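You operate a simulated robot arm through the tools that you are given. There is no shell and no other tool. Be economical: measure what you need, move in short steps, check, and stop when the job is done.

Carry out the task below with a simulated robot arm. There is one attempt and no reset: what you move stays moved.

TASK
Put the blue case and the wax block in the linen crate.
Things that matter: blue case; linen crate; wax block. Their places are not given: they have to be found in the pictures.

It is judged by the outcome, as a careful person would: the job done as asked, and still so three seconds after it is handed in. It fails if anything else is knocked over, pushed out of place, dropped, spilled or broken.

THE ROBOT
A 7-joint arm with a two-finger parallel gripper, fixed in place. Base frame: the origin is at the foot of the arm, x ahead of it, y to its left, z up; the work surface is at about z = 0. Lengths are in mm, angles in degrees, forces in N, time in s.
With the tool pointing down near the work surface it reaches from about 240 to 620 mm from the base axis. Its first joint turns from -66.0 to 66.0 degrees. Payload 2.6 kg.
Tool frame: the origin (TCP) lies between the finger pads and is the grasp point; the fingertips stand 30 mm ahead of it; z points along the fingers, y is the line along which they close. The gripper opens to 94 mm. The fingers are 28 mm wide and 10 mm thick; the gripper's body (50 by 96 mm) begins 55 mm behind the TCP.
Orientation is told as [roll, pitch, yaw] about the base's x, y, z axes, in that order, counted from this pose: with the fingers straight down and closing along the base's y, the tool's x points along the base's -x, its y along +y and its z along -z.

THE INTERFACE
- The arm moves only by the tool step_arm. Its argument "series" is a list of rows, each an object of numbers (a shift or turn left out is 0, a gripper value left out holds the last): "ax", "ay", "az": the turn, a rotation vector about the tool's x, y, z in degrees; "x", "y", "z": the shift along the tool's x, y, z in m; "hand": the opening, from 0 (shut) to 1 (fully open). In form: [{"ax": .., "ay": .., "az": .., "x": .., "y": .., "z": .., "hand": ..}, ...]. A call has 1 to 12 rows; each row shifts and turns the commanded pose from where the row before left it, along the tool's axes as they then stand. A row lasts 0.2 s, in which the tool goes at most 50 mm and 8.6 degrees; a call with a longer step from one row to the next is refused whole, and so is a gripper value outside its range. A pose out of reach is approached as far as the arm can. The call stops where the force on the tool passes 40 N (or 10 N more than at its start, if that is more) or the arm is blocked; 0.2 s more then pass. The fingers move at their own pace (about 72 mm/s each) and stop on an object; they squeeze with about 31 N. The grip force told is the motor's: it shows also when the fingers shut on nothing. Time passes only in rows, and 0.2 s behind the last, so rows that do not move let the fingers close. It gives the time, the measured TCP pose, the force on the tool (base axes), the opening and the grip force at its end, in the units of the frame above (readings bear some noise).
- Cameras (640 x 400 px; columns grow to the right, rows downward): "scene" is fixed at [32.9, 432.7, 562.4]; the picture's right is [-0.74, -0.67, 0.00], its down [-0.42, 0.47, -0.78] and it looks along [0.52, -0.57, -0.63] (base axes); focal length 214 px, centre (320, 200). "wrist" rides on the gripper at [-37, 0, -58] in the tool frame; the picture's right is [0.00, -1.00, 0.00], its down [0.97, 0.00, -0.24] and it looks along [0.24, 0.00, 0.97] (tool axes); focal length 218 px, centre (320, 200).
- grab_frame(camera): a new picture of that camera. No time passes.
- locate(camera, pixels): there is no depth. For up to 12 entries [column, row, z] of the newest picture of that camera ("zoom" is the newest enlarged one), the place [x, y] in the base frame at which the ray of that pixel passes the height z, good to about 3 mm, but the place of the scene camera against the robot may be out by one fixed shift of up to 12 mm in any direction. No time passes.
- close_up(camera, box): a new picture of the part [left, top, right, bottom] of that camera's present view, enlarged. No time passes.
- sign_off(): hands the job in; it is judged then, once.

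Work in short steps. Measure before you move; look again where a grasp or a placing could have gone wrong, and mend it. You have 60 turns and 26 pictures in all, the two below and enlarged ones among them. Open the gripper and draw the arm clear of the work before you hand the job in, unless the task says otherwise; then end with one line.

The tools are called after "Emit:" as name(argument=value, ...) on one line, values as JSON. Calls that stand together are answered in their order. step_arm: Moves the arm, as the interface text tells. Its arguments: {"type":"object","properties":{"series":{"type":"array"}},"required":["series"]} The other tools are called the same way: grab_frame (camera) takes a picture; locate (camera, pixels) gives the place at which the rays of pixels pass given heights; close_up (camera, box) takes an enlarged picture of a part of a camera's view; sign_off () hands the job in.

At the start:

```text
t: 0.0
tcp_pos: [360.5, 127.3, 390.3]
tool_rot: [-0.2, 0.0, -0.1]
wrist_force: [0.8, -0.4, 0.0]
grip_width: 93.9
finger_force: 0.2
```

scene: 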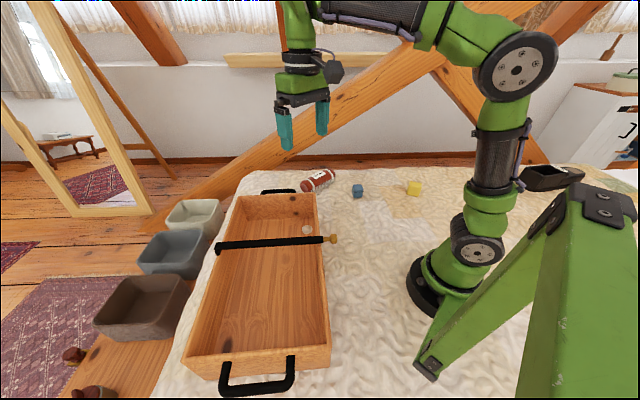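
wrist: 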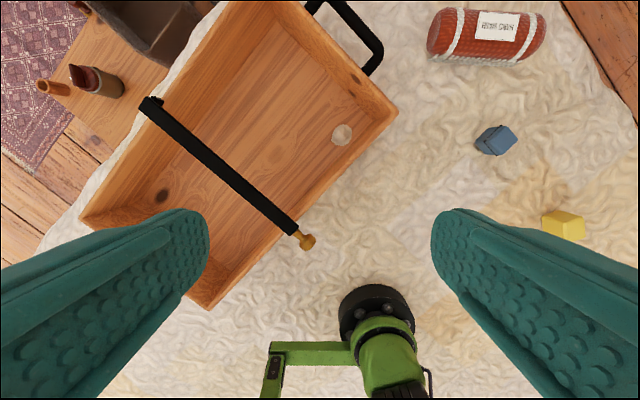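

The scene shows a blue item near (357,190), a yellow one near (413,188), and three bins on the left. I'll enlarge these areas to identify them.

Emit:
close_up(camera="scene", box=[290, 150, 450, 250])

Emit:
close_up(camera="scene", box=[60, 170, 300, 320])

Emit:
locate(camera="wrist", pixels=[[495, 140, 12], [563, 225, 12], [341, 134, 0], [306, 241, 80], [150, 105, 80], [398, 112, 80], [205, 308, 80], [80, 215, 80], [262, 0, 80]])

Emit:
locate(camera="scene", pixels=[[357, 190, 12], [413, 188, 12], [170, 220, 60], [190, 202, 60], [220, 202, 60], [222, 222, 60], [307, 230, 0], [332, 239, 80]])

```text
4.00 times, centred on (370, 200) of scene
```

zoom: 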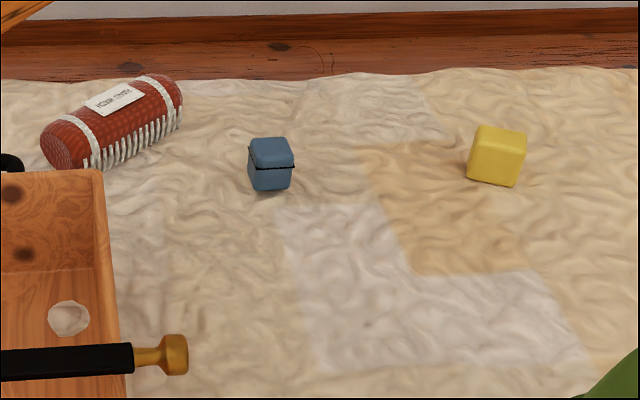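

```text
2.67 times, centred on (180, 245) of scene
```

zoom: 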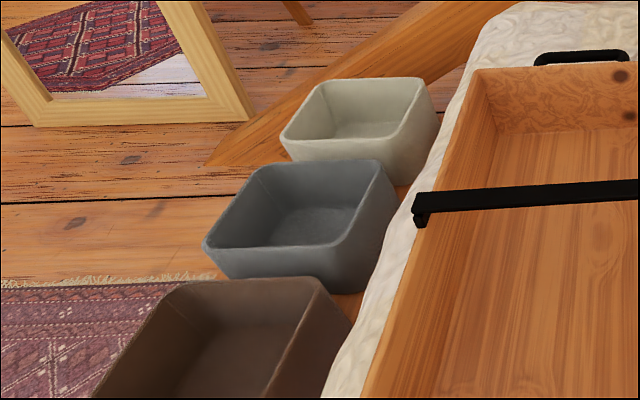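

```text
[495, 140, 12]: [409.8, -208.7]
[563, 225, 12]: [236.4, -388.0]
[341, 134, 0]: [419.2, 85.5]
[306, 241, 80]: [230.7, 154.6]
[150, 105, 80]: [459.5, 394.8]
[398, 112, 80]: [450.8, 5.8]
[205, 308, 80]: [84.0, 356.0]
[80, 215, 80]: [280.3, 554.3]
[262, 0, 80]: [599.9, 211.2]
```

```text
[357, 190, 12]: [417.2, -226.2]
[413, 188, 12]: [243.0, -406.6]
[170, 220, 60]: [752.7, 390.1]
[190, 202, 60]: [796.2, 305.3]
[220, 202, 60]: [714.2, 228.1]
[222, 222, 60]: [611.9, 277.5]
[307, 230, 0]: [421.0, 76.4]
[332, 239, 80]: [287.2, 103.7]
```

The linen crate appears to be the off-white bin at far left, behind the wooden tray, and its depth is unknown. I'll tilt the wrist outward to see it from a second viewpoint.

Emit:
step_arm(series=[{"ay": -8, "y": 0.03}, {"ay": -8, "y": 0.03}, {"ay": -8, "y": 0.03}, {"ay": -8}, {"ay": -6}])

Emit:
grab_frame(camera="wrist")

```text
t: 1.2
tcp_pos: [360.3, 219.3, 390.9]
tool_rot: [0.1, -38.1, -0.1]
wrist_force: [0.1, 0.2, -0.3]
grip_width: 94.0
finger_force: 0.1
```

```text
21 pictures are left
```

wrist: 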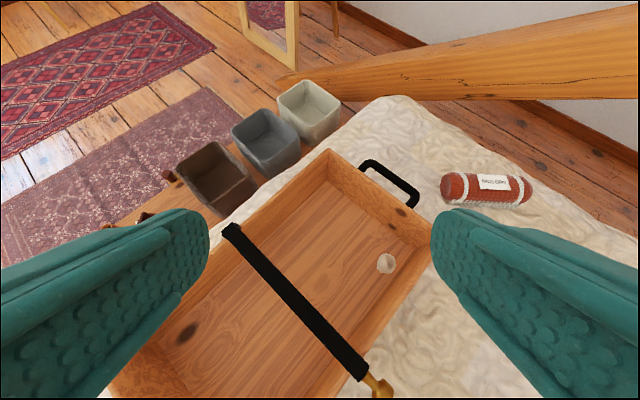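

The linen bin is now visible in the wrist view around (310,108). I'll intersect the rays from both cameras to get its height and place.

Emit:
close_up(camera="wrist", box=[160, 60, 400, 210])

Emit:
locate(camera="scene", pixels=[[165.4, 221.7, 0], [165.4, 221.7, 100], [181.9, 200, 0], [181.9, 200, 100], [217.5, 199.2, 0], [217.5, 199.2, 100], [205.5, 229.2, 0], [205.5, 229.2, 100], [315, 193, 0], [315, 193, 100], [237, 196, 0], [237, 196, 100]])

Emit:
locate(camera="wrist", pixels=[[278, 98, 0], [278, 98, 100], [304, 80, 0], [304, 80, 100], [340, 103, 0], [340, 103, 100], [431, 237, 0], [431, 237, 100], [329, 150, 0], [329, 150, 100]])

```text
2.67 times, centred on (280, 135) of wrist
```

zoom: 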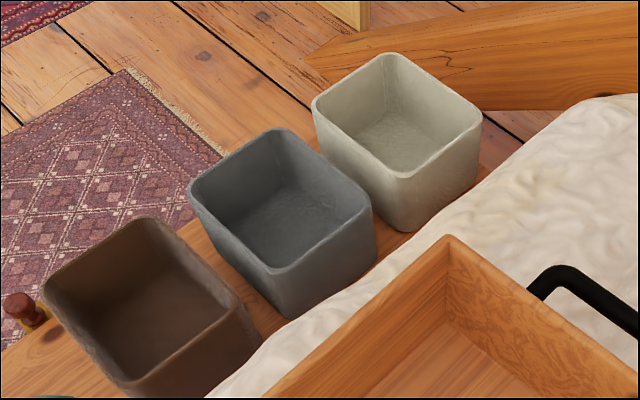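

```text
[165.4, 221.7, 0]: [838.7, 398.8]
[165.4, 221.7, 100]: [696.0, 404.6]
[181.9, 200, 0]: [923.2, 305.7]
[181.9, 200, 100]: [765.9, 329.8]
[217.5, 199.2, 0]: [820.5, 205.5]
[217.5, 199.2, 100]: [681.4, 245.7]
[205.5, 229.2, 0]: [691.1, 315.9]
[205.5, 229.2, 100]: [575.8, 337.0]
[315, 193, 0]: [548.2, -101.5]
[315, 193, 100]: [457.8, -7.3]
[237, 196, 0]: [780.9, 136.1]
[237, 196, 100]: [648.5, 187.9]
```

```text
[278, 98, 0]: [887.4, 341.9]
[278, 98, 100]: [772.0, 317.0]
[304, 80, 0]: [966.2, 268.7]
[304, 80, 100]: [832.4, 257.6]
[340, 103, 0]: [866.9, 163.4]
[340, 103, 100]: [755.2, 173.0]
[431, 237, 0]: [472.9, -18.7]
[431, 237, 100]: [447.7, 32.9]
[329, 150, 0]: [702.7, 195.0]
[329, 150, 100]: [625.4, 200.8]
```

Rays put the linen bin rim well away and low, but the baseline is weak. I'll shift the camera toward +x/+y for a better second wrist view.

Emit:
step_arm(series=[{"x": -0.026, "z": 0.02, "y": 0.033}, {"x": -0.026, "z": 0.02, "y": 0.033}, {"x": -0.026, "z": 0.02, "y": 0.033}, {"x": 0}])

Emit:
grab_frame(camera="wrist")

```text
t: 2.2
tcp_pos: [457.1, 317.0, 393.0]
tool_rot: [-0.1, -37.9, 0.1]
wrist_force: [-0.1, 0.1, -0.3]
grip_width: 94.0
finger_force: 0.2
```

```text
19 pictures are left
```

wrist: 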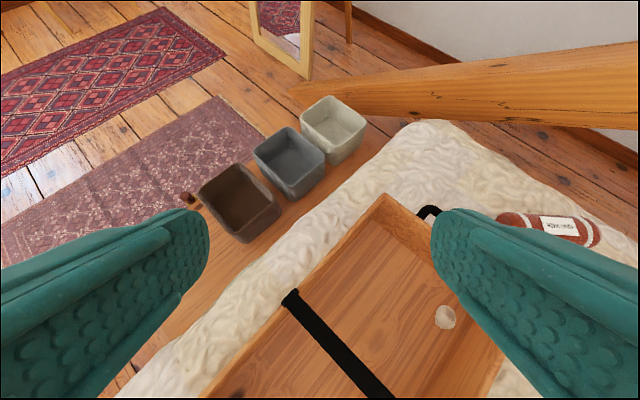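

Depth from the two wrist views puts those pale bins at about x≈1100, z≈-200: far beyond reach, so they look like room furnishing. The crate-like container with handles on the work surface needs a closer look, as does the black box at (550,177).

Emit:
close_up(camera="scene", box=[160, 170, 400, 400])

Emit:
close_up(camera="scene", box=[480, 50, 640, 210])

Emit:
locate(camera="scene", pixels=[[550, 180, 0], [550, 180, 60], [357, 197, 0], [411, 196, 0]])

```text
1.74 times, centred on (280, 285) of scene
```

zoom: 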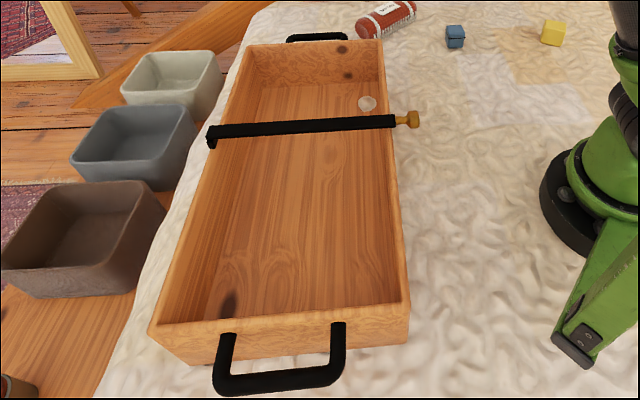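

```text
2.50 times, centred on (560, 130) of scene
```

zoom: 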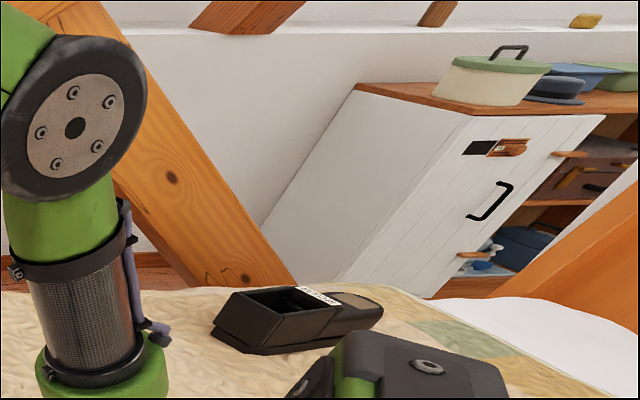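

```text
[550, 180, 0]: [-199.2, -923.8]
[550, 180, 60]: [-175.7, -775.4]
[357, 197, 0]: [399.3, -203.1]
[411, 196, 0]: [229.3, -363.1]
```

The wooden crate with handles is the only container in reach, with a rim at about z 125 and centre near (364,265). I take it as the linen crate, though the name is unconfirmed. Next I level the tool and go over to inspect the blue case near (410,-209).

Emit:
step_arm(series=[{"ay": 7.6, "y": -0.048}, {"ay": 7.6, "y": -0.048}, {"ay": 7.6, "y": -0.048}, {"ay": 7.6, "y": -0.048}, {"ay": 7.5, "y": -0.048}, {"y": -0.048}, {"y": -0.048}, {"y": -0.048}, {"y": -0.048}, {"y": -0.048}, {"y": -0.045}, {"x": 0.02}])

Emit:
step_arm(series=[{"z": 0.045}, {"z": 0.045}, {"z": 0.045}, {"z": 0.03}, {"z": 0}])

Emit:
grab_frame(camera="wrist")

```text
t: 4.8
tcp_pos: [434.4, -203.5, 388.6]
tool_rot: [0.0, -0.1, 0.1]
wrist_force: [0.4, 0.2, -0.3]
grip_width: 93.8
finger_force: 0.1
out of reach, approached as far as the arm can: row 11
```

```text
t: 6.0
tcp_pos: [434.0, -204.4, 224.5]
tool_rot: [0.1, -0.1, -0.1]
wrist_force: [0.0, 0.0, 0.0]
grip_width: 94.1
finger_force: 0.1
```

```text
16 pictures are left
```

wrist: 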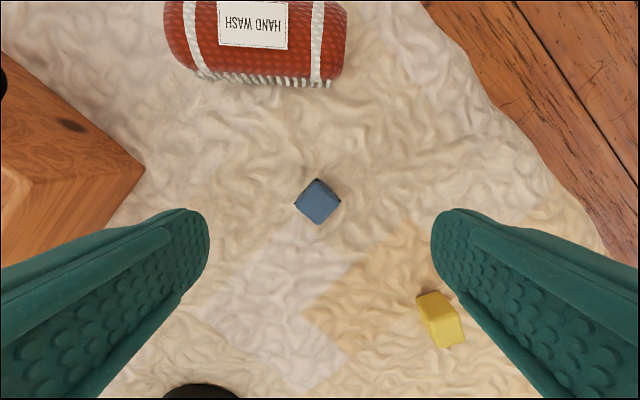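

Blue case is at (318,200), rotated about 45°; the red roll is labelled HAND WASH, fitting a laundry theme. I'll enlarge both to read corners.

Emit:
close_up(camera="wrist", box=[270, 160, 370, 240])

Emit:
locate(camera="zoom", pixels=[[320, 200, 15], [320, 200, 30]])

Emit:
locate(camera="wrist", pixels=[[440, 318, 15], [418, 293, 30], [445, 292, 30], [462, 320, 30], [435, 325, 30], [441, 348, 0], [465, 342, 0], [318, 200, 0], [318, 200, 30]])

```text
5.00 times, centred on (320, 200) of wrist
```

zoom: 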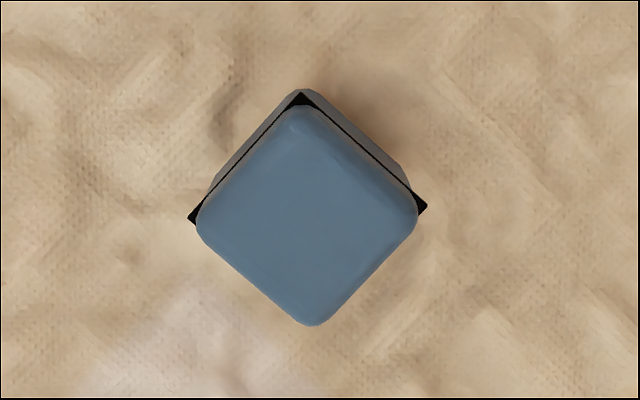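

```text
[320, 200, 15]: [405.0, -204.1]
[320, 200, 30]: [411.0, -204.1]
```

```text
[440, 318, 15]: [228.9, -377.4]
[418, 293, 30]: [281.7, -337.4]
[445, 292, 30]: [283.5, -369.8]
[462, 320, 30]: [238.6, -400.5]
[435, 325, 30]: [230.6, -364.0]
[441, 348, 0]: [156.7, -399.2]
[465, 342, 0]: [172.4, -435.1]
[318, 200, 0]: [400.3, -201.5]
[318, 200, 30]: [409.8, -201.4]
```

Blue top face centre is zoom (308,214), i.e. about (408,-201), about 37 mm square, with faces at ~48.5° and 138.5°. I shift over it, turn 41.5° and descend part way.

Emit:
step_arm(series=[{"x": 0.026, "y": 0.003}, {"az": 8.3}, {"az": 8.3}, {"az": 8.3}, {"az": 8.3}, {"az": 8.3}, {"z": 0.045}, {"z": 0.045}, {"z": 0.03}, {}])

Emit:
grab_frame(camera="wrist")

```text
t: 8.2
tcp_pos: [411.0, -202.2, 103.2]
tool_rot: [0.1, -0.2, -41.5]
wrist_force: [-0.6, 0.5, 0.5]
grip_width: 94.0
finger_force: 0.0
```

```text
14 pictures are left
```

wrist: 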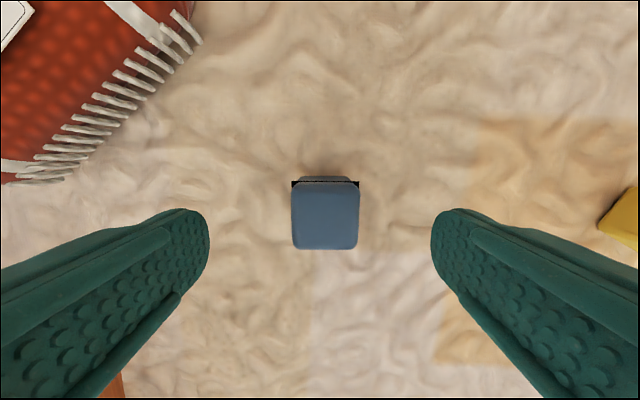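

Aligned; the case's top is centred at (325,215). I locate it precisely.

Emit:
locate(camera="wrist", pixels=[[325, 214, 36], [291, 214, 36], [359, 214, 36], [325, 183, 36], [325, 247, 36]])

```text
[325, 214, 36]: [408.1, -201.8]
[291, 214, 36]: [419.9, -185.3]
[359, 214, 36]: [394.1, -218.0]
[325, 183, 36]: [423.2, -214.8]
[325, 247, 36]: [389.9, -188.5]
```

Centre is about (407.5,-201.8), 40 mm wide. I correct slightly, descend to z≈37 and close.

Emit:
step_arm(series=[{"x": 0.002, "y": -0.002, "z": 0.033}, {"z": 0.033}, {}, {"hand": 0.0}, {}, {}, {}])

```text
t: 9.8
tcp_pos: [409.0, -202.6, 38.9]
tool_rot: [0.1, -0.1, -41.5]
wrist_force: [-0.3, -0.1, -0.4]
grip_width: 43.3
finger_force: 30.9
```

Held at 43 mm. I lift to about z 265 and then look.

Emit:
step_arm(series=[{"z": -0.03}, {"z": -0.045}, {"z": -0.045}, {"z": -0.045}, {"z": -0.045}, {"z": -0.03}, {}])

Emit:
locate(camera="wrist", pixels=[[320, 200, 0]])

```text
t: 11.4
tcp_pos: [406.9, -204.8, 277.4]
tool_rot: [0.1, -0.2, -41.5]
wrist_force: [-0.2, -0.6, -0.7]
grip_width: 0.1
finger_force: 30.6
```

```text
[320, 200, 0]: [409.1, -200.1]
```

Grip width is now 0.1, so the case slipped out. I look to see where it is.

Emit:
grab_frame(camera="wrist")

```text
13 pictures are left
```

wrist: 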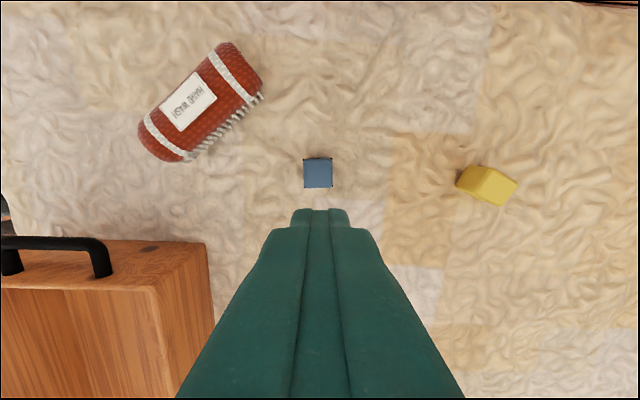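

The case stands on the quilt near (317,172). I enlarge it from both cameras to see how to grip better.

Emit:
close_up(camera="scene", box=[335, 170, 383, 210])

Emit:
close_up(camera="wrist", box=[290, 145, 345, 200])

Emit:
locate(camera="wrist", pixels=[[317, 174, 40], [304, 159, 40], [332, 159, 40], [333, 187, 40], [304, 187, 40]])

```text
10.00 times, centred on (359, 190) of scene
```

zoom: 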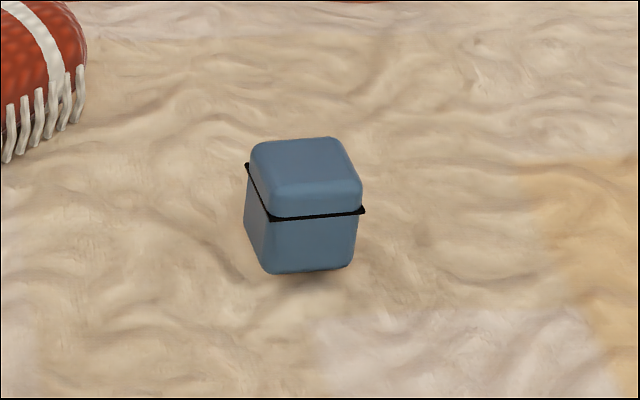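

```text
7.27 times, centred on (318, 172) of wrist
```

zoom: 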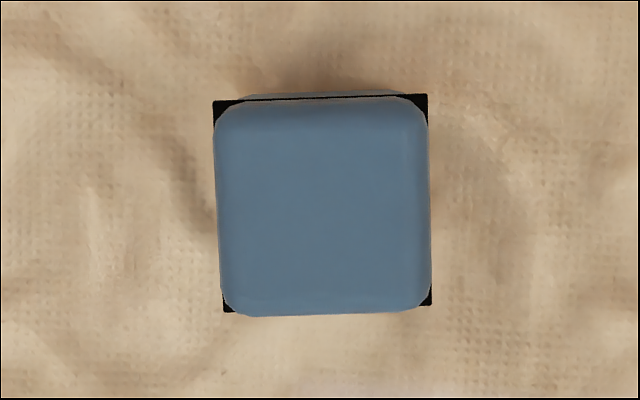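

```text
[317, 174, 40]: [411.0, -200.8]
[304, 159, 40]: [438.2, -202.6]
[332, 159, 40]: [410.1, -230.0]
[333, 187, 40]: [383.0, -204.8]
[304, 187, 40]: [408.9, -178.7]
```

The case just slipped out, staying upright at about (411,-201). I reopen, recentre, go down deeper for a better hold and will lift slowly.

Emit:
step_arm(series=[{"hand": 1.0, "y": 0.0045}, {}, {}, {"z": 0.045}, {"z": 0.045}, {"z": 0.045}, {"z": 0.045}, {"z": 0.03}, {"z": 0.018}, {"z": 0.012}, {}])

Emit:
step_arm(series=[{"z": 0.004}, {"hand": 0.0}, {}, {}, {}, {}])

Emit:
step_arm(series=[{"z": -0.004}, {"z": -0.004}, {"z": -0.004}, {"z": -0.004}, {}])

```text
t: 13.8
tcp_pos: [411.6, -197.1, 36.6]
tool_rot: [0.0, 0.0, -41.4]
wrist_force: [0.4, 0.4, 1.4]
grip_width: 93.7
finger_force: 0.0
```

```text
t: 15.2
tcp_pos: [413.0, -198.6, 32.9]
tool_rot: [0.1, -0.1, -41.5]
wrist_force: [0.3, -0.1, -0.4]
grip_width: 43.3
finger_force: 31.5
```

```text
t: 16.4
tcp_pos: [409.7, -200.4, 50.0]
tool_rot: [0.0, -0.1, -41.5]
wrist_force: [-0.1, -0.5, -0.8]
grip_width: 43.5
finger_force: 31.0
```

Still 43.5 mm after 16 mm of lift; I check whether the case is off the quilt.

Emit:
close_up(camera="scene", box=[335, 150, 395, 210])

```text
6.67 times, centred on (365, 180) of scene
```

zoom: 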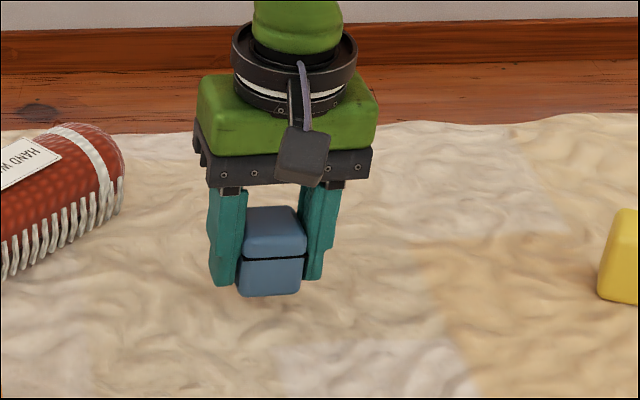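

It is off the quilt but seems to hang low in the fingers. I hold still a moment and look again for creep.

Emit:
step_arm(series=[{}, {}, {}, {}, {}, {}, {}, {}])

Emit:
close_up(camera="scene", box=[335, 150, 395, 210])

```text
t: 18.2
tcp_pos: [409.2, -199.7, 48.5]
tool_rot: [0.1, -0.1, -41.5]
wrist_force: [-0.8, 0.8, -1.3]
grip_width: 43.5
finger_force: 31.0
```

```text
6.67 times, centred on (365, 180) of scene
```

zoom: 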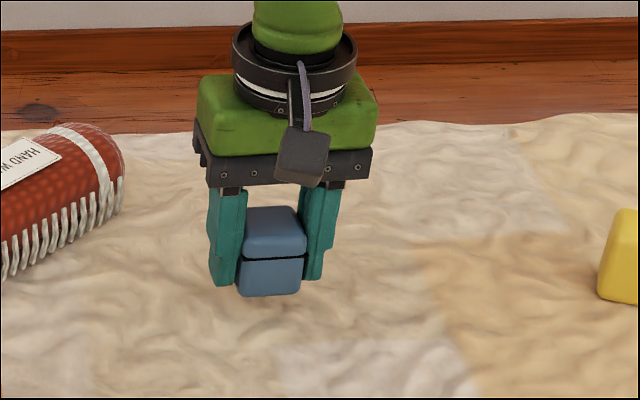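

No creep at rest, so the loss came from the fast lift. I lift gently at about 10 mm per row.

Emit:
step_arm(series=[{"z": -0.003}, {"z": -0.006}, {"z": -0.008}, {"z": -0.01}, {"z": -0.01}, {"z": -0.01}, {"z": -0.01}, {"z": -0.01}, {"z": -0.008}, {"z": -0.006}, {"z": -0.003}, {}])

Emit:
close_up(camera="scene", box=[325, 130, 395, 200])

```text
t: 20.8
tcp_pos: [410.5, -198.7, 133.1]
tool_rot: [0.1, -0.2, -41.5]
wrist_force: [0.4, -0.5, -0.3]
grip_width: 43.3
finger_force: 30.8
```

```text
5.71 times, centred on (360, 165) of scene
```

zoom: 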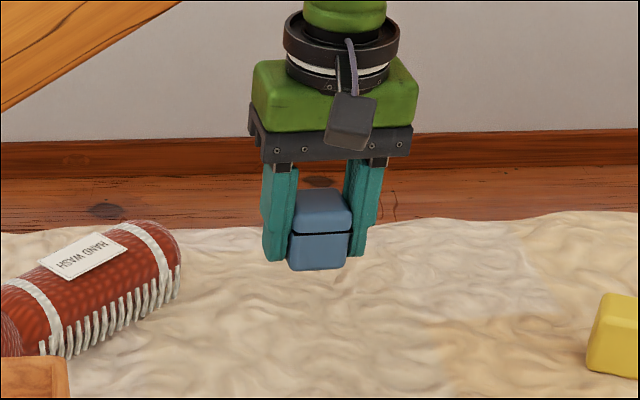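

Hold is stable. I keep lifting gently to z≈225.

Emit:
step_arm(series=[{"z": -0.003}, {"z": -0.006}, {"z": -0.009}, {"z": -0.011}, {"z": -0.011}, {"z": -0.011}, {"z": -0.011}, {"z": -0.011}, {"z": -0.009}, {"z": -0.006}, {"z": -0.003}, {}])

```text
t: 23.4
tcp_pos: [411.4, -200.7, 223.7]
tool_rot: [0.1, -0.1, -41.5]
wrist_force: [0.0, 0.3, -0.4]
grip_width: 43.5
finger_force: 30.7
```

Width holds. Now I carry it toward the crate's far section in gentle ramps.

Emit:
step_arm(series=[{"x": 0.0021, "y": 0.0034}, {"x": 0.0043, "y": 0.0068}, {"x": 0.0064, "y": 0.0101}, {"x": 0.0075, "y": 0.0118}, {"x": 0.0075, "y": 0.0118}, {"x": 0.0075, "y": 0.0118}, {"x": 0.0075, "y": 0.0118}, {"x": 0.0075, "y": 0.0118}, {"x": 0.0075, "y": 0.0118}, {"x": 0.0064, "y": 0.0101}, {"x": 0.0043, "y": 0.0068}, {"x": 0.0021, "y": 0.0034}])

Emit:
step_arm(series=[{"x": 0.0021, "y": 0.0034}, {"x": 0.0048, "y": 0.0076}, {"x": 0.007, "y": 0.011}, {"x": 0.0086, "y": 0.0135}, {"x": 0.0086, "y": 0.0135}, {"x": 0.0086, "y": 0.0135}, {"x": 0.0086, "y": 0.0135}, {"x": 0.0086, "y": 0.0135}, {"x": 0.0086, "y": 0.0135}, {"x": 0.007, "y": 0.011}, {"x": 0.0048, "y": 0.0076}, {"x": 0.0021, "y": 0.0034}])

Emit:
grab_frame(camera="wrist")

```text
t: 26.0
tcp_pos: [430.5, -70.2, 224.0]
tool_rot: [0.2, -0.1, -41.4]
wrist_force: [0.0, -1.2, -0.8]
grip_width: 43.6
finger_force: 30.9
```

```text
t: 28.6
tcp_pos: [453.2, 77.6, 223.1]
tool_rot: [0.0, -0.1, -41.5]
wrist_force: [-0.1, -0.1, 0.7]
grip_width: 43.7
finger_force: 31.1
```

```text
7 pictures are left
```

wrist: 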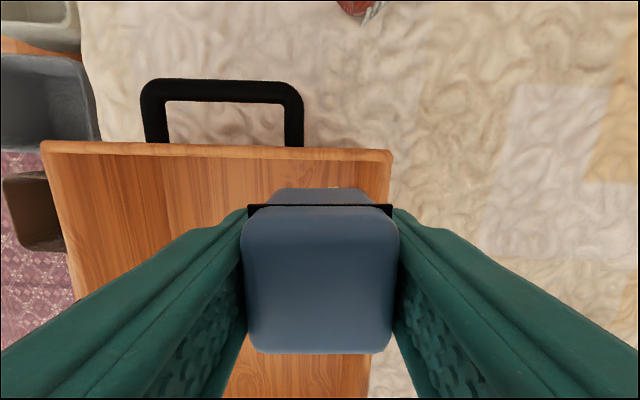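

Still held. Crate far rim runs (42,142)–(392,155) in this view; I locate it at possible rim heights.

Emit:
locate(camera="wrist", pixels=[[392, 155, 100], [392, 155, 120], [42, 142, 100], [42, 142, 120], [390, 190, 110], [42, 142, 80], [392, 155, 80]])

```text
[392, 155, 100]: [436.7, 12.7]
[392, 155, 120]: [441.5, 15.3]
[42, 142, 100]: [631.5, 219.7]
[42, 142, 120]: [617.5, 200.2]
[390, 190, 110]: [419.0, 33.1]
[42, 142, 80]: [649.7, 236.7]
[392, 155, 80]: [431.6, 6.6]
```

Far rim is about (442,17)–(615,202), z≈118, fitting earlier estimates. I carry the case on to about (459,175), ~95 mm inside the far wall.

Emit:
step_arm(series=[{"x": 0.0025, "y": 0.0032}, {"x": 0.005, "y": 0.0063}, {"x": 0.0062, "y": 0.0079}, {"x": 0.0062, "y": 0.0079}, {"x": 0.0062, "y": 0.0079}, {"x": 0.0062, "y": 0.0079}, {"x": 0.0062, "y": 0.0079}, {"x": 0.0062, "y": 0.0079}, {"x": 0.0062, "y": 0.0079}, {"x": 0.005, "y": 0.0063}, {"x": 0.0031, "y": 0.004}, {"x": 0.0012, "y": 0.0016}])

Emit:
step_arm(series=[{"z": 0.003}, {"z": 0.007}, {"z": 0.011}, {"z": 0.013}, {"z": 0.013}, {"z": 0.013}, {"z": 0.013}, {"z": 0.013}, {"z": 0.011}, {"z": 0.007}, {"z": 0.003}, {}])

```text
t: 31.2
tcp_pos: [459.7, 174.3, 225.0]
tool_rot: [0.1, -0.2, -41.5]
wrist_force: [-0.3, -0.1, -0.2]
grip_width: 43.4
finger_force: 31.1
```

```text
t: 33.8
tcp_pos: [460.1, 173.1, 115.5]
tool_rot: [0.1, 0.0, -41.5]
wrist_force: [-0.7, 0.0, 0.5]
grip_width: 43.5
finger_force: 31.3
```

Now z 115 inside the crate. I lower slowly and stop at contact.

Emit:
step_arm(series=[{"z": 0.003}, {"z": 0.006}, {"z": 0.01}, {"z": 0.01}, {"z": 0.01}, {"z": 0.008}, {"z": 0.004}, {"z": 0.003}, {"z": 0.003}, {}])

Emit:
step_arm(series=[{"z": 0.003}, {"z": 0.003}, {"z": 0.003}, {"z": 0.003}, {}])

```text
t: 36.0
tcp_pos: [460.6, 174.3, 59.9]
tool_rot: [0.1, -0.1, -41.5]
wrist_force: [-1.2, 0.5, -1.0]
grip_width: 43.5
finger_force: 30.5
```

```text
t: 37.2
tcp_pos: [459.0, 175.6, 46.8]
tool_rot: [0.0, -0.1, -41.5]
wrist_force: [0.0, 0.0, 0.4]
grip_width: 43.6
finger_force: 31.3
```

No firm contact yet; a few more small steps.

Emit:
step_arm(series=[{"z": 0.002}, {"z": 0.002}, {"z": 0.002}, {}])

```text
t: 38.2
tcp_pos: [459.3, 175.4, 43.0]
tool_rot: [0.1, -0.1, -41.6]
wrist_force: [-0.2, 0.7, -0.1]
grip_width: 43.5
finger_force: 31.1
```

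Emit:
step_arm(series=[{"z": 0.002}, {"z": 0.002}, {}])

Emit:
step_arm(series=[{"hand": 0.65}, {}, {}, {}])

Emit:
step_arm(series=[{"z": -0.01}, {"z": -0.02}, {"z": -0.04}, {"z": -0.045}, {"z": -0.045}, {"z": -0.04}, {"z": -0.03}, {}])

Emit:
grab_frame(camera="wrist")

```text
t: 39.0
tcp_pos: [460.6, 175.5, 40.4]
tool_rot: [0.3, -0.2, -41.6]
wrist_force: [-5.5, -0.3, 28.5]
grip_width: 43.3
finger_force: 30.4
```

```text
t: 40.0
tcp_pos: [459.6, 174.6, 38.6]
tool_rot: [0.1, -0.1, -41.4]
wrist_force: [6.0, 8.4, 14.9]
grip_width: 55.7
finger_force: 0.1
```

```text
t: 41.8
tcp_pos: [457.2, 174.3, 269.9]
tool_rot: [0.2, -0.1, -41.4]
wrist_force: [0.7, 0.0, -0.7]
grip_width: 61.0
finger_force: 0.0
```

```text
6 pictures are left
```

wrist: 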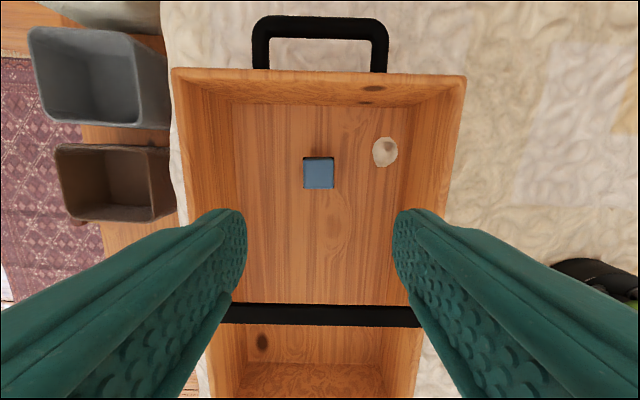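

Blue case sits in the crate at (318,172). Next I travel to the wax block near (238,-385), keeping height.

Emit:
step_arm(series=[{"x": -0.0181, "y": -0.0446, "hand": 1.0}, {"x": -0.0181, "y": -0.0446}, {"x": -0.0181, "y": -0.0446}, {"x": -0.0181, "y": -0.0446}, {"x": -0.0181, "y": -0.0446}, {"x": -0.0181, "y": -0.0446}, {"x": -0.0181, "y": -0.0446}, {"x": -0.0181, "y": -0.0446}, {"x": -0.0181, "y": -0.0446}, {"x": -0.0181, "y": -0.0446}, {"x": -0.0181, "y": -0.0446}, {"x": -0.0181, "y": -0.0446}])

Emit:
step_arm(series=[{"z": 0.03}, {"z": 0.04}, {"z": 0.03}, {}])

Emit:
grab_frame(camera="wrist")

```text
t: 44.4
tcp_pos: [268.9, -370.9, 270.1]
tool_rot: [0.2, -0.1, -41.4]
wrist_force: [-0.1, -0.2, -0.1]
grip_width: 94.0
finger_force: 0.1
```

```text
t: 45.4
tcp_pos: [269.1, -372.3, 167.2]
tool_rot: [0.1, -0.2, -41.5]
wrist_force: [0.4, 0.0, -0.2]
grip_width: 93.8
finger_force: 0.0
```

```text
5 pictures are left
```

wrist: 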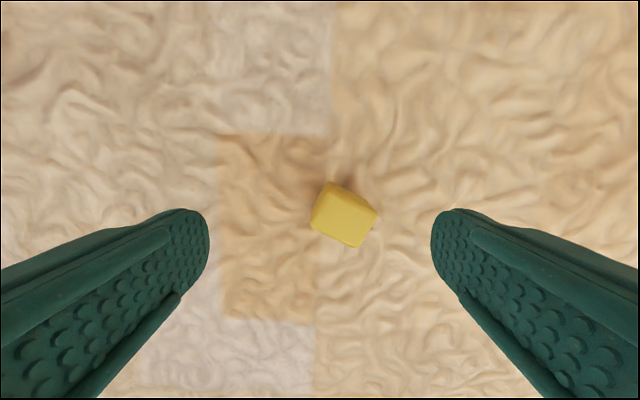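

Wax block's top face is centred near (343,218), turned about 23° from the gripper. I locate it.

Emit:
locate(camera="wrist", pixels=[[343, 218, 40], [326, 190, 40], [376, 211, 40], [360, 247, 40], [312, 226, 40], [343, 218, 30]])

```text
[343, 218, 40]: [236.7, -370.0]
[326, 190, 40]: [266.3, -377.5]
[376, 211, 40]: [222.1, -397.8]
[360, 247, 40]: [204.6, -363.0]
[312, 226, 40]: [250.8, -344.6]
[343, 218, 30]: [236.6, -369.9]
```

Centre about (237,-370), 48 mm along 25° and ~39 mm the other way. I shift, turn 23° and descend part way, then verify.

Emit:
step_arm(series=[{"x": 0.0253, "y": -0.0197}, {"az": 7.7}, {"az": 7.7}, {"az": 7.6}, {"z": 0.04}, {"z": 0.03}, {}])

Emit:
grab_frame(camera="wrist")

Emit:
locate(camera="wrist", pixels=[[320, 200, 40], [320, 215, 40]])

```text
t: 47.0
tcp_pos: [236.6, -369.6, 97.3]
tool_rot: [0.1, -0.1, -64.5]
wrist_force: [0.3, 0.4, -0.7]
grip_width: 94.0
finger_force: 0.0
```

```text
4 pictures are left
```

wrist: 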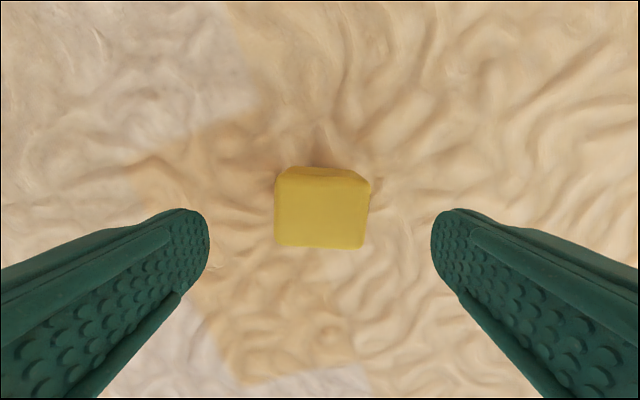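

```text
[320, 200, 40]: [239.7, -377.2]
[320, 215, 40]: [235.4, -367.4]
```

Well centred (322,212). I descend to z≈33, close, and lift gently.

Emit:
step_arm(series=[{"z": 0.03}, {"z": 0.02}, {"z": 0.01}, {"z": 0.004}, {}, {"hand": 0.0}, {}, {}, {}, {}])

Emit:
step_arm(series=[{"z": -0.003}, {"z": -0.005}, {"z": -0.008}, {"z": -0.01}, {"z": -0.01}, {"z": -0.01}, {"z": -0.01}, {"z": -0.01}, {"z": -0.01}, {"z": -0.008}, {"z": -0.005}, {"z": -0.003}])

Emit:
step_arm(series=[{"z": -0.003}, {"z": -0.006}, {"z": -0.01}, {"z": -0.012}, {"z": -0.012}, {"z": -0.012}, {"z": -0.012}, {"z": -0.012}, {"z": -0.012}, {"z": -0.008}, {"z": -0.005}, {"z": -0.003}])

```text
t: 49.2
tcp_pos: [237.2, -367.7, 33.9]
tool_rot: [0.0, 0.1, -64.5]
wrist_force: [-0.3, -0.3, -1.1]
grip_width: 53.9
finger_force: 30.8
```

```text
t: 51.8
tcp_pos: [234.7, -368.0, 124.7]
tool_rot: [0.1, -0.2, -64.5]
wrist_force: [0.4, 0.2, -0.6]
grip_width: 53.8
finger_force: 31.0
```

```text
t: 54.4
tcp_pos: [237.0, -370.5, 233.0]
tool_rot: [0.1, 0.0, -64.5]
wrist_force: [-0.3, -0.2, -1.1]
grip_width: 53.4
finger_force: 31.1
```

Wax is firmly held (53 mm). I carry it gently toward (411,219), beside the blue case.

Emit:
step_arm(series=[{"x": 0.003, "y": 0.0027}, {"x": 0.0067, "y": 0.006}, {"x": 0.0104, "y": 0.0094}, {"x": 0.0134, "y": 0.012}, {"x": 0.0134, "y": 0.012}, {"x": 0.0134, "y": 0.012}, {"x": 0.0134, "y": 0.012}, {"x": 0.0134, "y": 0.012}, {"x": 0.0134, "y": 0.012}, {"x": 0.0104, "y": 0.0094}, {"x": 0.0067, "y": 0.006}, {"x": 0.003, "y": 0.0027}])

Emit:
step_arm(series=[{"x": 0.003, "y": 0.0027}, {"x": 0.0067, "y": 0.006}, {"x": 0.0104, "y": 0.0094}, {"x": 0.0134, "y": 0.012}, {"x": 0.0134, "y": 0.012}, {"x": 0.0134, "y": 0.012}, {"x": 0.0134, "y": 0.012}, {"x": 0.0134, "y": 0.012}, {"x": 0.0134, "y": 0.012}, {"x": 0.0104, "y": 0.0094}, {"x": 0.0067, "y": 0.006}, {"x": 0.003, "y": 0.0027}])

Emit:
step_arm(series=[{"x": 0.003, "y": 0.0027}, {"x": 0.0067, "y": 0.006}, {"x": 0.0104, "y": 0.0094}, {"x": 0.0134, "y": 0.012}, {"x": 0.0134, "y": 0.012}, {"x": 0.0134, "y": 0.012}, {"x": 0.0134, "y": 0.012}, {"x": 0.0134, "y": 0.012}, {"x": 0.0134, "y": 0.012}, {"x": 0.0104, "y": 0.0094}, {"x": 0.0067, "y": 0.006}, {"x": 0.003, "y": 0.0027}])

```text
t: 57.0
tcp_pos: [282.1, -212.6, 232.2]
tool_rot: [0.2, 0.0, -64.5]
wrist_force: [0.5, 1.1, -1.3]
grip_width: 53.9
finger_force: 31.0
```

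```text
t: 59.6
tcp_pos: [326.7, -56.7, 232.9]
tool_rot: [0.1, 0.1, -64.5]
wrist_force: [0.8, 0.2, -1.4]
grip_width: 53.7
finger_force: 31.4
```

```text
t: 62.2
tcp_pos: [372.5, 97.4, 233.1]
tool_rot: [0.2, 0.1, -64.6]
wrist_force: [-0.1, -0.2, -0.6]
grip_width: 53.8
finger_force: 30.8
```

Emit:
step_arm(series=[{"x": 0.003, "y": 0.0027}, {"x": 0.0058, "y": 0.0054}, {"x": 0.0087, "y": 0.0082}, {"x": 0.0095, "y": 0.0088}, {"x": 0.0095, "y": 0.0088}, {"x": 0.0095, "y": 0.0088}, {"x": 0.0095, "y": 0.0088}, {"x": 0.0095, "y": 0.0088}, {"x": 0.0095, "y": 0.0088}, {"x": 0.0087, "y": 0.0082}, {"x": 0.0058, "y": 0.0054}, {"x": 0.0042, "y": 0.004}])

Emit:
step_arm(series=[{"az": -1.5}, {"az": -2.5}, {"az": -3}, {"az": -3}, {"az": -3}, {"az": -3}, {"az": -3}, {"az": -2.5}, {"az": -1.5}, {}])

Emit:
grab_frame(camera="wrist")

```text
t: 64.8
tcp_pos: [411.8, 218.5, 233.3]
tool_rot: [0.1, 0.0, -64.6]
wrist_force: [-0.8, -0.4, -0.5]
grip_width: 53.8
finger_force: 31.2
```

```text
t: 67.0
tcp_pos: [411.1, 219.0, 231.2]
tool_rot: [0.1, -0.1, -41.4]
wrist_force: [-0.6, 0.1, -1.6]
grip_width: 53.7
finger_force: 31.7
```

```text
3 pictures are left
```

wrist: 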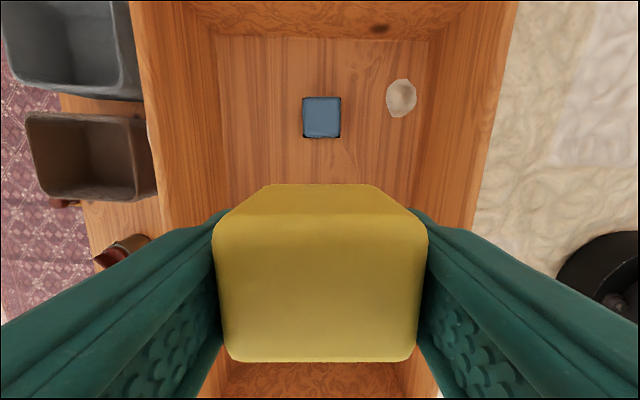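

Walls are clear on both sides. I check the blue case's place relative to the planned spot.

Emit:
locate(camera="wrist", pixels=[[321, 118, 48], [303, 138, 48], [340, 138, 48], [218, 150, 10], [418, 150, 10]])

```text
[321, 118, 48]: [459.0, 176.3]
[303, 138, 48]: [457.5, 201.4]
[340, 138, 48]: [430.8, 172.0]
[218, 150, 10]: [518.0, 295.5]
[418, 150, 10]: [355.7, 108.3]
```

Gap to the blue case will be ~24 mm. I lower gently in two runs.

Emit:
step_arm(series=[{"z": 0.003}, {"z": 0.007}, {"z": 0.012}, {"z": 0.014}, {"z": 0.014}, {"z": 0.014}, {"z": 0.014}, {"z": 0.014}, {"z": 0.012}, {"z": 0.008}, {"z": 0.004}, {}])

Emit:
step_arm(series=[{"z": 0.004}, {"z": 0.007}, {"z": 0.01}, {"z": 0.01}, {"z": 0.008}, {"z": 0.006}, {"z": 0.004}, {"z": 0.003}, {}])

Emit:
step_arm(series=[{"z": 0.003}, {"z": 0.003}, {"z": 0.003}, {"z": 0.002}, {}])

```text
t: 69.6
tcp_pos: [411.6, 219.5, 117.0]
tool_rot: [0.1, -0.2, -41.5]
wrist_force: [-0.1, 0.6, -0.8]
grip_width: 53.8
finger_force: 31.4
```

```text
t: 71.6
tcp_pos: [411.1, 218.8, 64.4]
tool_rot: [0.2, -0.2, -41.4]
wrist_force: [0.4, -1.0, -1.8]
grip_width: 53.9
finger_force: 31.5
```

```text
t: 72.8
tcp_pos: [410.5, 219.5, 53.0]
tool_rot: [0.1, 0.0, -41.5]
wrist_force: [-0.4, 0.6, -1.2]
grip_width: 53.9
finger_force: 31.0
```

Emit:
step_arm(series=[{"z": 0.003}, {"z": 0.002}, {"z": 0.002}, {"z": 0.002}, {}])

```text
t: 74.0
tcp_pos: [410.9, 220.2, 44.4]
tool_rot: [0.1, -0.1, -41.6]
wrist_force: [0.3, 0.6, -1.4]
grip_width: 53.8
finger_force: 31.5
```

Within a millimetre or two of the floor; I go 1.5 mm lower, release, and rise straight up.

Emit:
step_arm(series=[{"z": 0.0015}, {}, {"hand": 0.75}, {}, {}, {}])

Emit:
step_arm(series=[{"z": -0.01}, {"z": -0.02}, {"z": -0.04}, {"z": -0.045}, {"z": -0.045}, {"z": -0.045}, {"z": -0.045}, {}])

Emit:
grab_frame(camera="wrist")

```text
t: 75.4
tcp_pos: [411.4, 219.4, 43.6]
tool_rot: [0.1, -0.1, -41.5]
wrist_force: [0.2, 0.1, -0.6]
grip_width: 70.4
finger_force: 0.1
```

```text
t: 77.2
tcp_pos: [411.4, 219.6, 295.1]
tool_rot: [0.1, -0.2, -41.5]
wrist_force: [-0.7, 0.7, -0.1]
grip_width: 70.3
finger_force: 0.1
```

```text
2 pictures are left
```

wrist: 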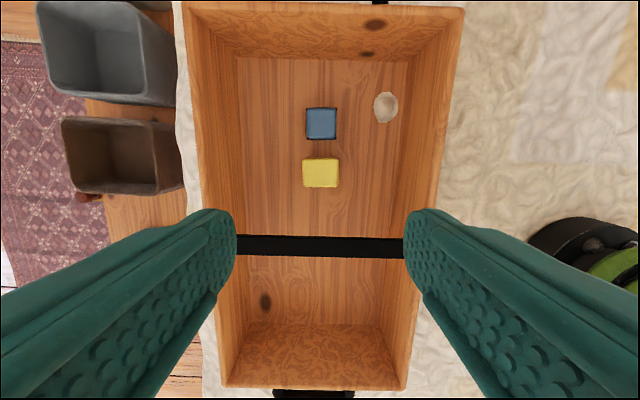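

Both items lie in the crate at (321,123) and (320,173), upright and apart. I draw the arm clear and take a last scene look.

Emit:
step_arm(series=[{"z": -0.03, "hand": 1.0}, {"x": -0.018, "y": -0.035}, {"x": -0.018, "y": -0.035}, {"x": -0.018, "y": -0.035}, {"x": -0.018, "y": -0.035}, {"x": -0.018, "y": -0.035}, {"x": -0.018, "y": -0.035}, {}])

Emit:
grab_frame(camera="scene")

```text
t: 79.0
tcp_pos: [352.1, -9.4, 323.2]
tool_rot: [0.2, -0.1, -41.4]
wrist_force: [-0.4, -0.6, 0.0]
grip_width: 94.1
finger_force: 0.1
```

```text
1 pictures are left
```

scene: 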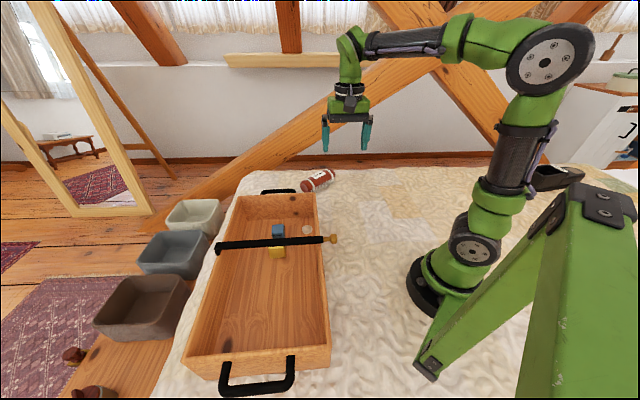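

Both items are in the crate, nothing else has moved, and the arm is clear, so I hand in the job.

Emit:
sign_off()

```text
The job is handed in.
```

The blue case and the wax block are in the wooden crate with the handles. I took this as the linen crate because it was the only suitable container in reach: no label confirmed it, and the off-white bin that also fits the name was about 1.1 m away. The case slipped out of the gripper on the first lift but stayed upright on the quilt.
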